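You operate a simulated robot arm through the tools that you are given. There is no shell and no other tool. Be economical: measure what you need, move in short steps, check, and stop when the job is done.

Carry out the task below with a simulated robot arm. There is one attempt and no reset: what you move stays moved.

TASK
Shut the press slide.
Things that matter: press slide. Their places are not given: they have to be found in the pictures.

It is judged by the outcome, as a careful person would: the job done as asked, and still so three seconds after it is handed in. It fails if anything else is knocked over, pushed out of place, dropped, spilled or broken.

THE ROBOT
A 7-joint arm with a two-finger parallel gripper, fixed in place. Base frame: the origin is at the foot of the arm, x ahead of it, y to its left, z up; the work surface is at about z = 6. Lengths are in mm, angles in rad, forces in N, time in s.
With the tool pointing down near the work surface it reaches from about 240 to 620 mm from the base axis. Its first joint turns from -1.152 to 1.152 rad. Payload 2.6 kg.
Tool frame: the origin (TCP) lies between the finger pads and is the grasp point; the fingertips stand 30 mm ahead of it; z points along the fingers, y is the line along which they close. The gripper opens to 94 mm. The fingers are 28 mm wide and 10 mm thick; the gripper's body (50 by 96 mm) begins 55 mm behind the TCP.
Orientation is that of the tool frame in the base frame, as a unit quaternion [w, x, y, z]. With the fingers straight down and closing along the base's y, the tool's x points along the base's -x, its y along +y and its z along -z.

THE INTERFACE
- The arm moves only by the tool move_arm. Its argument "series" is a list of rows, each an object (a shift or turn left out is 0, a gripper value left out holds the last) with "travel": the shift along the base's x, y, z in units of 30 mm (1.0 is 30 mm), a list of three; "rotation": the turn, a rotation vector about the base's x, y, z in units of 4 degrees (1.0 is 4 degrees), a list of three; "gripper": the gripper command, from -1 (fully open) to 1 (shut), values between in proportion. In form: [{"travel": [dx, dy, dz], "rotation": [wx, wy, wz], "gripper": gripper}, ...]. A call has 1 to 8 rows; each row shifts and turns the commanded pose from where the row before left it. A call with a number of a shift or a turn outside -1 to 1 is refused whole. A row lasts 0.2 s, in which the tool goes at most 50 mm and 0.15 rad; a call with a longer step from one row to the next is refused whole, and so is a gripper value outside its range. A pose out of reach is approached as far as the arm can. The call stops where the force on the tool passes 40 N (or 10 N more than at its start, if that is more) or the arm is blocked; 0.2 s more then pass. The fingers move at their own pace (about 72 mm/s each) and stop on an object; they squeeze with about 32 N. The grip force told is the motor's: it shows also when the fingers shut on nothing. Time passes only in rows, and 0.2 s behind the last, so rows that do not move let the fingers close. It gives the time, the measured TCP pose, the force on the tool (base axes), the opening and the grip force at its end, in the units of the frame above (readings bear some noise).
- Cameras (640 x 400 px; columns grow to the right, rows downward): "scene" is fixed at [23.7, 411.9, 566.6]; the picture's right is [-0.87, -0.49, 0.00], its down [-0.18, 0.31, -0.93] and it looks along [0.46, -0.81, -0.36] (base axes); focal length 318 px, centre (320, 200). "wrist" rides on the gripper at [-37, 0, -58] in the tool frame; the picture's right is [0.00, -1.00, 0.00], its down [0.97, 0.00, -0.24] and it looks along [0.24, 0.00, 0.97] (tool axes); focal length 218 px, centre (320, 200).
- get_image(camera): a new picture of that camera. No time passes.
- measure_at(camera, pixels): for up to 12 pixels [column, row] of the newest picture of that camera ("zoom" is the newest enlarged one), the place [x, y, z] in the base frame of the surface seen there, good to about 2 mm, but the place of the scene camera against the robot may be out by one fixed shift of up to 25 mm in any direction. No time passes.
- inspect(camera, box): a new picture of the part [left, top, right, bottom] of that camera's present view, enlarged. No time passes.
- sign_off(): hands the job in; it is judged then, once.

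Work in short steps. Measure before you move; look again where a grasp or a placing could have gone wrong, and mend it. You have 60 turns and 30 pictures in all, the two below and enlarged ones among them. Open the gripper and draw the arm clear of the work before you hand the job in, unless the task says otherwise; then end with one line.

The tools are called after ">>>" as name(argument=value, ...) on one line, values as JSON. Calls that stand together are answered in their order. move_arm: Moves the arm, as the interface text tells. Its arguments: {"type":"object","properties":{"series":{"type":"array","items":{"type":"object","properties":{"travel":{"type":"array","items":{"type":"number"}},"rotation":{"type":"array","items":{"type":"number"}},"gripper":{"type":"number"}}}}},"required":["series"]} The other tools are called the same way: get_image (camera) takes a picture; measure_at (camera, pixels) gives the place of the surface under pixels of a picture; inspect (camera, box) takes an enlarged picture of a part of a camera's view; sign_off () hands the job in.

At the start:

```text
clock: 0.0
tcp_pos: [347.4, -294.3, 271.4]
tcp_rot: [0.0, 0.0, 1.0, 0.0]
force: [-0.2, 0.3, -0.1]
finger_gap: 93.9
grasp_force: 0.0
```

scene: 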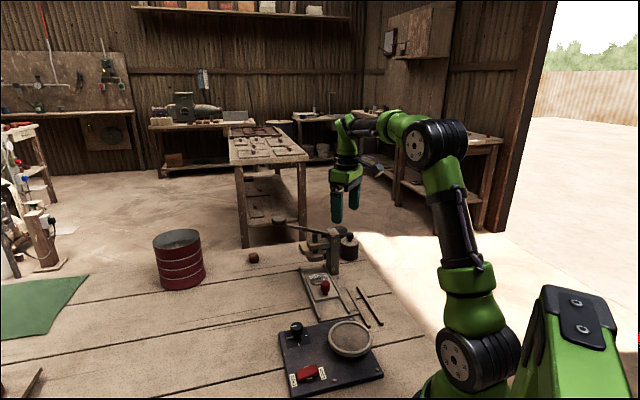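
wrist: 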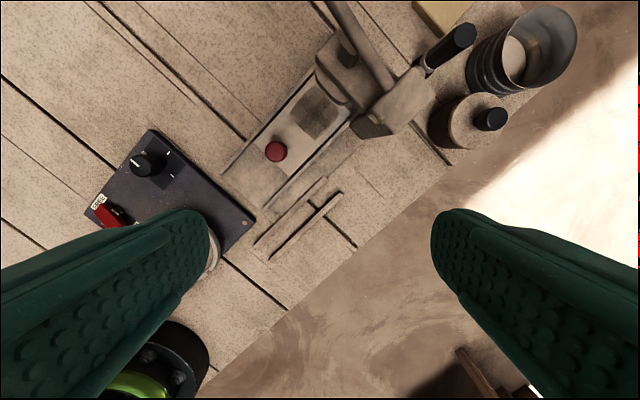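

The press, with a slide and a red knob, shows at about (325,285) in the scene picture and (275,152) in the wrist picture. I'll enlarge both views.

>>> inspect(camera="scene", box=[240, 200, 400, 340])

>>> inspect(camera="wrist", box=[180, 0, 520, 270])

>>> measure_at(camera="wrist", pixels=[[275, 152], [250, 180], [320, 110], [230, 165], [268, 198], [290, 85], [350, 120], [375, 125], [335, 65], [240, 130], [325, 180], [360, 30]])

```text
2.86 times, centred on (320, 270) of scene
```

zoom: 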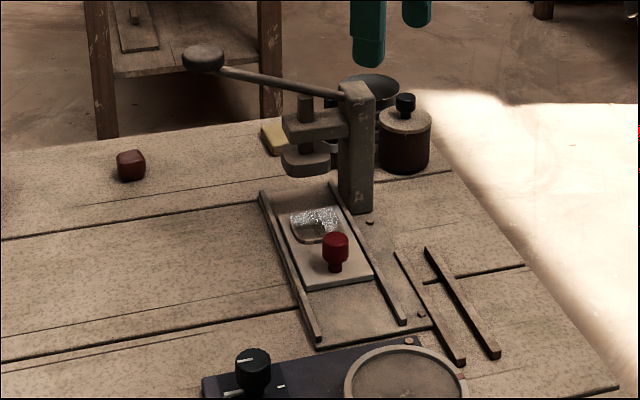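

```text
1.48 times, centred on (350, 135) of wrist
```

zoom: 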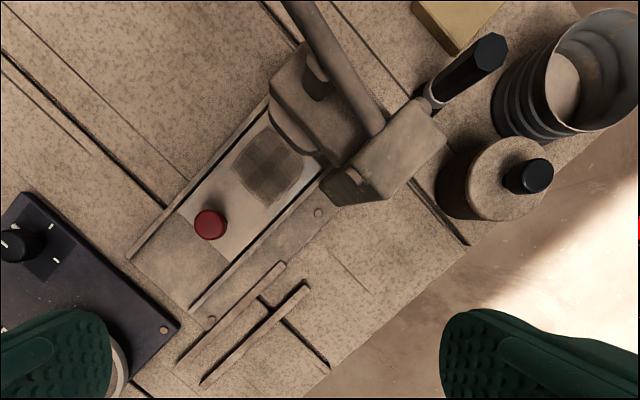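

```text
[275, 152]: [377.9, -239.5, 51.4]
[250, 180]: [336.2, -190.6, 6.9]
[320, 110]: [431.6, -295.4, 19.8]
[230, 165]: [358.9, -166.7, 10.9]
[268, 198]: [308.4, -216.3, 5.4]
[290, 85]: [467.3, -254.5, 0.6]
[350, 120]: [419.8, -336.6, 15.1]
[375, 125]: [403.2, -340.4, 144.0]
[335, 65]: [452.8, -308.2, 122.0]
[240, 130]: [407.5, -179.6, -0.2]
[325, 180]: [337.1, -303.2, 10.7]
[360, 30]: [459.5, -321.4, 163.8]
```

The slide plate with the red knob sits between two rails and runs toward the ram. I'll measure the rails, plate and knob to get the push direction.

>>> measure_at(camera="zoom", pixels=[[132, 256], [265, 110], [194, 309], [325, 183], [210, 222], [181, 212], [226, 261], [200, 238], [300, 195], [255, 135], [300, 110], [275, 170]])

>>> inspect(camera="scene", box=[285, 215, 365, 265])

```text
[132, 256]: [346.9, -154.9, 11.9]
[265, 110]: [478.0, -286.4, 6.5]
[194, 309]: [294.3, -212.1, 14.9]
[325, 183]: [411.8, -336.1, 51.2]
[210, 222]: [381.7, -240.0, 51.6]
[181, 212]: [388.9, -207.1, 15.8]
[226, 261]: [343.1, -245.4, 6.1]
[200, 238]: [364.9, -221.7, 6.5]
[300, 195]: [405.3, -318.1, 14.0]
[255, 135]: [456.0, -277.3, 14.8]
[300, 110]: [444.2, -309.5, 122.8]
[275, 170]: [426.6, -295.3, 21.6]
```

```text
8.00 times, centred on (325, 240) of scene
```

zoom: 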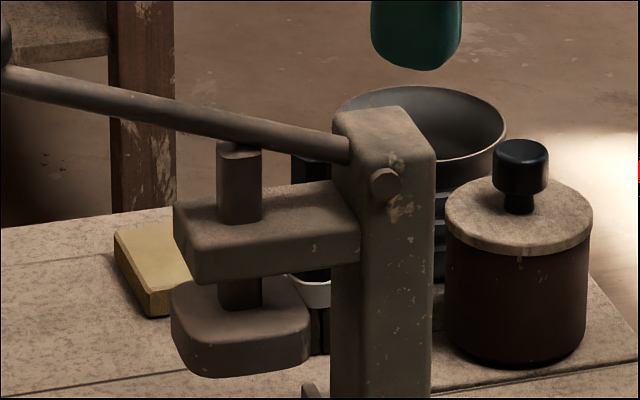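

Knob at (380,-240,51) and the rails run along about (0.72,-0.69). I'll move behind the knob while still high, turn the tool in line with the rails and shut the fingers.

>>> move_arm(series=[{"travel": [-0.04, 0.4, 0], "rotation": [0, 0, -1], "gripper": 1}, {"travel": [-0.04, 0.4, 0], "rotation": [0, 0, -1]}, {"travel": [-0.04, 0.4, -0.4], "rotation": [0, 0, -1]}, {"travel": [-0.04, 0.4, -0.4], "rotation": [0, 0, -1]}, {"travel": [-0.04, 0.4, -0.4], "rotation": [0, 0, -1]}, {"travel": [-0.04, 0.4, -0.4], "rotation": [0, 0, -1]}, {"travel": [-0.04, 0.4, -0.4], "rotation": [0, 0, -1]}, {"travel": [-0.04, 0.4, -0.4], "rotation": [0, 0, -1]}])

>>> move_arm(series=[{"rotation": [0, 0, -1]}, {"rotation": [0, 0, -1]}, {"rotation": [0, 0, -1]}, {"rotation": [-0.69, -0.72, 0]}, {"rotation": [-0.69, -0.72, 0]}, {"rotation": [-0.69, -0.72, 0]}, {"rotation": [-0.69, -0.72, 0]}, {"rotation": [-0.69, -0.72, 0]}])

>>> move_arm(series=[{"rotation": [-0.69, -0.72, 0]}, {"rotation": [-0.69, -0.72, 0]}, {"rotation": [-0.69, -0.72, 0]}, {"rotation": [-0.69, -0.72, 0]}, {}])

>>> get_image(camera="wrist")

>>> get_image(camera="scene")

```text
clock: 1.8
tcp_pos: [340.4, -196.9, 199.6]
tcp_rot: [0.0, 0.276, 0.961, 0.0]
force: [0.6, 0.5, -0.4]
finger_gap: 0.2
grasp_force: 32.1
```

```text
clock: 3.6
tcp_pos: [339.5, -198.1, 199.7]
tcp_rot: [0.161, 0.37, 0.913, -0.064]
force: [-0.2, 1.0, 0.0]
finger_gap: 0.3
grasp_force: 31.5
```

```text
clock: 4.8
tcp_pos: [339.9, -197.4, 198.5]
tcp_rot: [0.287, 0.355, 0.882, -0.114]
force: [-0.5, 0.0, -0.2]
finger_gap: 0.2
grasp_force: 32.3
```

```text
24 pictures are left
```

wrist: 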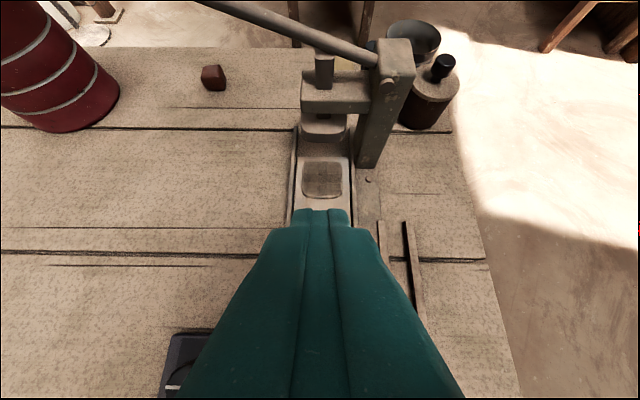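

```text
23 pictures are left
```

scene: 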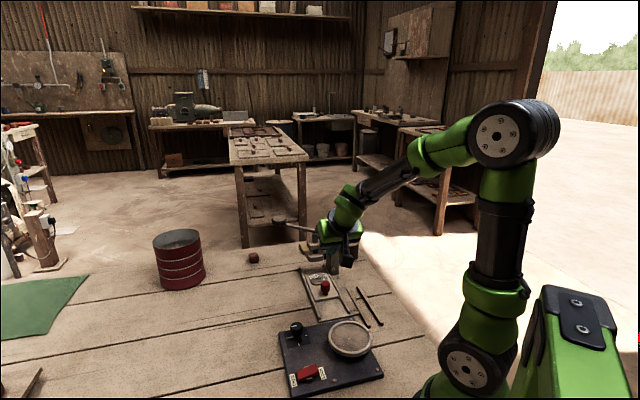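

The tool is in line with the slide. I'll measure the ram and the sample to see how far the slide should go.

>>> measure_at(camera="wrist", pixels=[[323, 190], [323, 165], [323, 145], [323, 128], [323, 105], [323, 60], [370, 140], [303, 165], [342, 165], [292, 180], [352, 180], [298, 138]])

>>> inspect(camera="wrist", box=[260, 90, 420, 230])

```text
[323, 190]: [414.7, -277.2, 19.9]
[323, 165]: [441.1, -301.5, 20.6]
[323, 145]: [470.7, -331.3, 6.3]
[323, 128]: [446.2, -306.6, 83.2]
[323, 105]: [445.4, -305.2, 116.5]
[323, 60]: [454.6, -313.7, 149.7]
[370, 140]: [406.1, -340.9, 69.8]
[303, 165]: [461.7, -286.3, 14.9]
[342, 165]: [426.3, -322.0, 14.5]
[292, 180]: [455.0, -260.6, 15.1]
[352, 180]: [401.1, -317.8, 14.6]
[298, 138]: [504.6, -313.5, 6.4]
```

```text
2.86 times, centred on (340, 160) of wrist
```

zoom: 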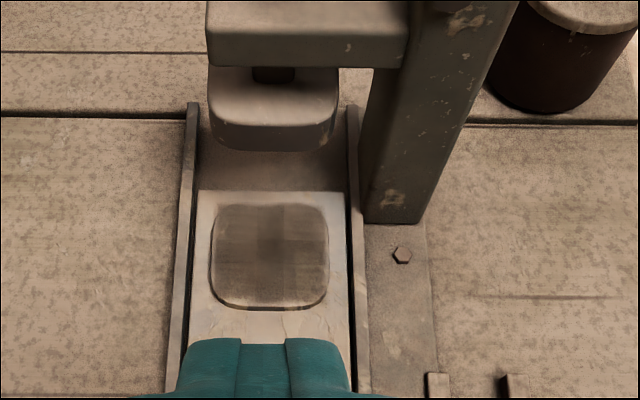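

The ram centre lies about 45–50 mm beyond the sample, along the slide. I'll come down behind the knob and check.

>>> move_arm(series=[{"travel": [-0.1, -0.03, -1]}, {"travel": [0, 0, -1]}, {"travel": [0, 0, -1]}, {"travel": [0, 0, -1]}, {"travel": [0, 0, -0.75]}, {}])

>>> get_image(camera="wrist")

>>> inspect(camera="scene", box=[270, 220, 400, 340])

```text
clock: 6.2
tcp_pos: [337.7, -199.6, 57.9]
tcp_rot: [0.286, 0.357, 0.882, -0.115]
force: [0.5, 0.4, -0.2]
finger_gap: 0.1
grasp_force: 32.5
```

```text
21 pictures are left
```

wrist: 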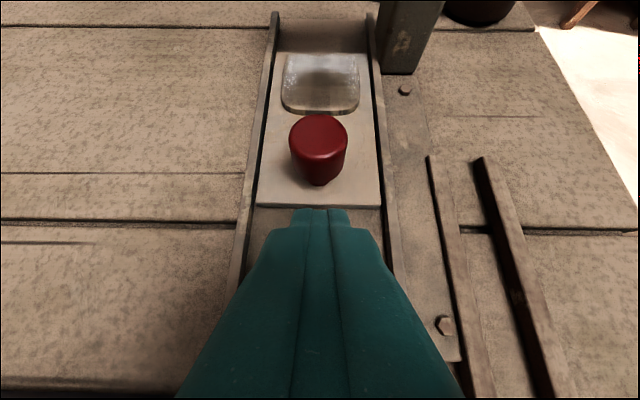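

```text
3.33 times, centred on (335, 280) of scene
```

zoom: 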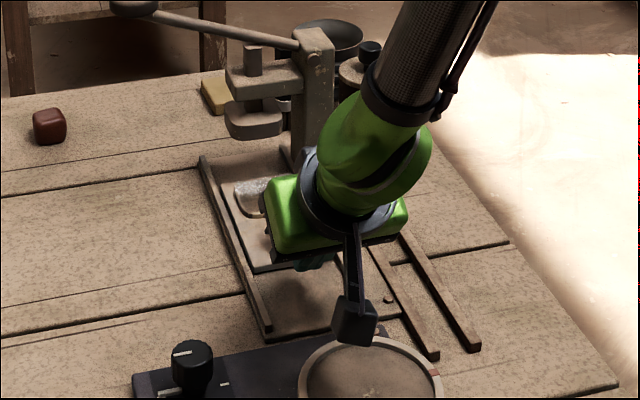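

The fingers are lined up behind the knob (col 319 against 321). I'll push gently along the rail in small steps.

>>> move_arm(series=[{"travel": [0.144, -0.138, 0]}, {"travel": [0.144, -0.138, 0]}, {"travel": [0.144, -0.138, 0]}, {"travel": [0.144, -0.138, 0]}, {"travel": [0.144, -0.138, 0]}, {"travel": [0.144, -0.138, 0]}, {"travel": [0.144, -0.138, 0]}, {"travel": [0.144, -0.138, 0]}])

>>> get_image(camera="wrist")

```text
clock: 8.0
tcp_pos: [371.1, -232.1, 58.7]
tcp_rot: [0.286, 0.358, 0.882, -0.115]
force: [-1.4, 0.8, 0.2]
finger_gap: 0.1
grasp_force: 31.5
```

```text
19 pictures are left
```

wrist: 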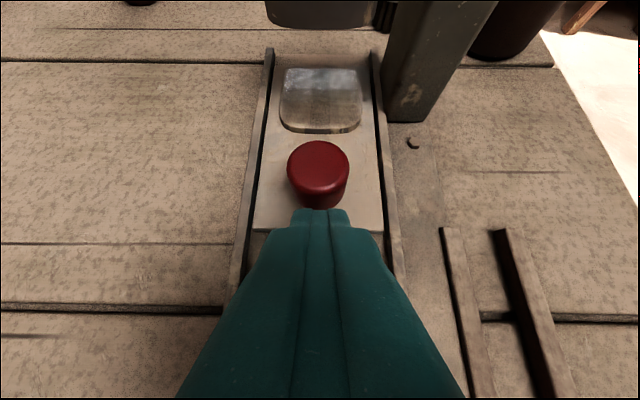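

The slide is moving freely (about 2 N). I'll keep pushing and watch for the end stop.

>>> move_arm(series=[{"travel": [0.1, -0.096, 0]}, {"travel": [0.1, -0.096, 0]}, {"travel": [0.1, -0.096, 0]}, {"travel": [0.1, -0.096, 0]}])

>>> get_image(camera="wrist")

```text
clock: 9.1
tcp_pos: [380.1, -240.6, 54.2]
tcp_rot: [0.282, 0.357, 0.883, -0.113]
force: [-3.1, 1.8, 2.4]
finger_gap: 0.0
grasp_force: 32.3
stopped in row 4: the force on the tool passed its limit (the readings are from after the stop); the commanded pose is now the measured one
```

```text
18 pictures are left
```

wrist: 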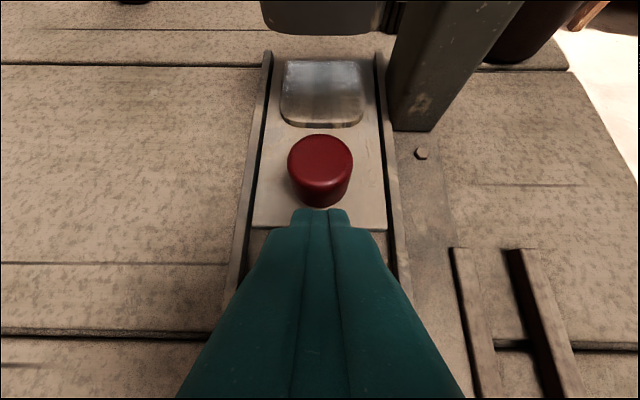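

The push met a force limit. I'll measure where the plate and knob are, to tell an end stop from a catch.

>>> inspect(camera="wrist", box=[220, 20, 420, 240])

>>> measure_at(camera="wrist", pixels=[[322, 62], [322, 56], [322, 90], [320, 122], [320, 155], [268, 55], [378, 55], [320, 30], [255, 228], [385, 228], [285, 66], [322, 45]])

```text
1.82 times, centred on (320, 130) of wrist
```

zoom: 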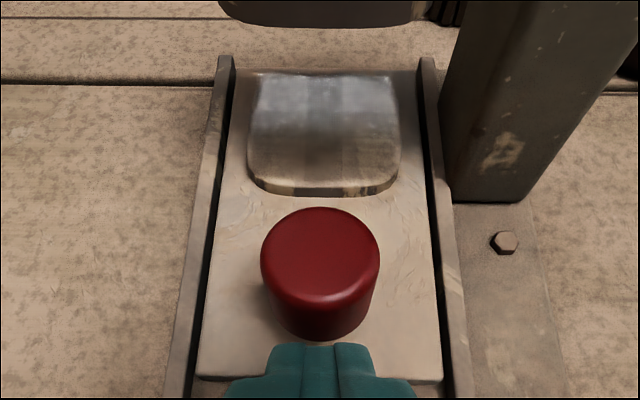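

```text
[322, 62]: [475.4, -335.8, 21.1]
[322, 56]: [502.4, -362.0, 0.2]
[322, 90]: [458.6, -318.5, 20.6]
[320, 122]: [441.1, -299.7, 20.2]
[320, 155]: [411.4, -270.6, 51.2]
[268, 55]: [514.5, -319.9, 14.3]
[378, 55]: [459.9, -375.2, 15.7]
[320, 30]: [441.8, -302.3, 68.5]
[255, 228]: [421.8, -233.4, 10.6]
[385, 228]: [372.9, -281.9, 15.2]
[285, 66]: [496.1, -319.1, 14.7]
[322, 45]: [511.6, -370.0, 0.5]
```

Knob moved about 44 mm. The sample centre (459,-319) is now under the ram and the plate's rear edge is at the rail ends. One more gentle push will confirm it is seated.

>>> move_arm(series=[{"travel": [0.06, -0.058, 0.05]}, {"travel": [0.06, -0.058, 0]}, {"travel": [0.06, -0.058, 0]}, {"travel": [0.06, -0.058, 0]}])

>>> get_image(camera="wrist")

>>> measure_at(camera="wrist", pixels=[[320, 155], [322, 90]])

```text
clock: 9.7
tcp_pos: [380.3, -239.1, 52.1]
tcp_rot: [0.278, 0.355, 0.886, -0.109]
force: [-3.7, 2.1, 2.2]
finger_gap: 0.0
grasp_force: 31.9
stopped in row 2: the force on the tool passed its limit (the readings are from after the stop); the commanded pose is now the measured one
```

```text
16 pictures are left
```

wrist: 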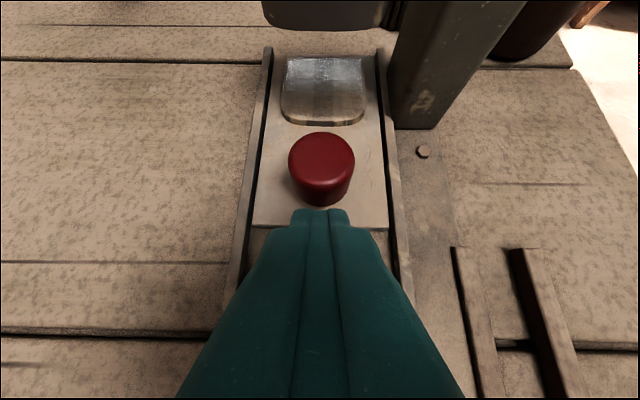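

```text
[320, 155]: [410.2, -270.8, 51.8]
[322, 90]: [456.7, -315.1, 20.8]
```

It is hard against its stop and hasn't moved. I'll back straight off, rise and check that it stays.

>>> move_arm(series=[{"travel": [-0.2, 0.19, 0.05]}, {"travel": [-0.4, 0.38, 0.2]}, {"travel": [-0.4, 0.38, 0.6]}, {"travel": [0, 0, 1]}, {"travel": [0, 0, 1]}, {"travel": [0, 0, 1]}, {"gripper": -1}, {}])

>>> get_image(camera="wrist")

>>> get_image(camera="scene")

```text
clock: 11.5
tcp_pos: [349.0, -211.2, 167.9]
tcp_rot: [0.278, 0.357, 0.885, -0.11]
force: [-1.0, -0.3, -0.7]
finger_gap: 82.1
grasp_force: 0.0
```

```text
15 pictures are left
```

wrist: 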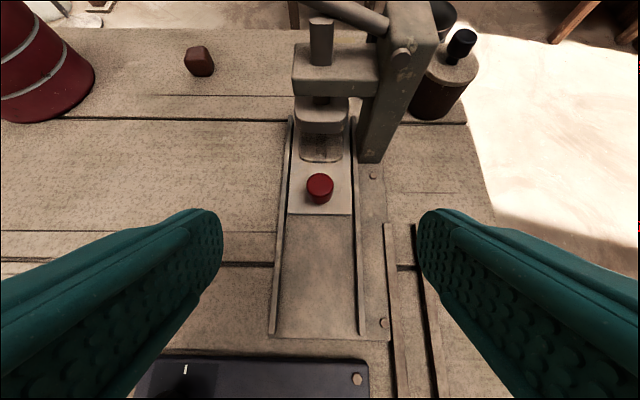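

```text
14 pictures are left
```

scene: 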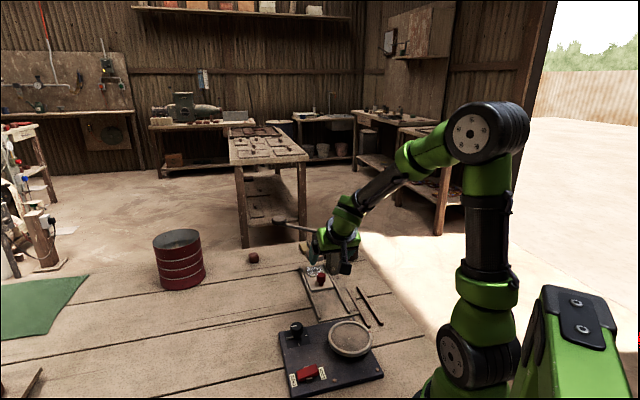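

I'll confirm the slide kept its place.

>>> measure_at(camera="wrist", pixels=[[320, 184], [290, 212], [350, 213]])

>>> move_arm(series=[{"travel": [-0.3, 0.3, 0.8]}, {"travel": [-0.3, 0.3, 0.8]}, {}, {}, {}])

>>> inspect(camera="scene", box=[270, 220, 400, 340])

```text
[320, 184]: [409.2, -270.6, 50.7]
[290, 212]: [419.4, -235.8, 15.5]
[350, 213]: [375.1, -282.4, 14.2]
```

```text
clock: 12.7
tcp_pos: [332.9, -191.9, 215.6]
tcp_rot: [0.279, 0.356, 0.885, -0.11]
force: [-0.4, -0.2, -0.1]
finger_gap: 93.9
grasp_force: 0.1
```

```text
3.33 times, centred on (335, 280) of scene
```

zoom: 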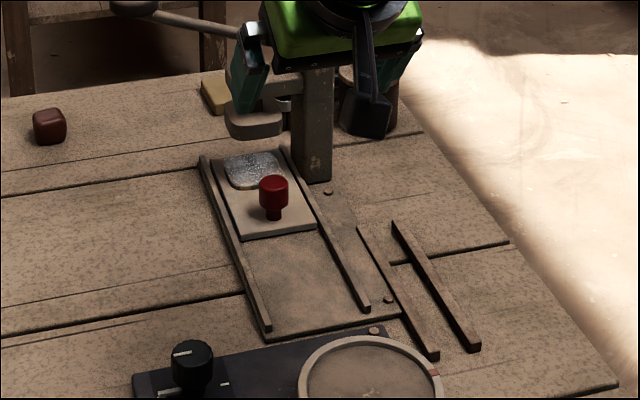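

The slide has stayed against its stop (knob at (409,-271)), nothing else has moved, and the arm is clear with the gripper open. I'm handing it in.

>>> sign_off()

```text
The job is handed in.
```

The press slide is shut: I pushed it about 44 mm in until it hit its end stop, and it stayed there after the arm backed off.
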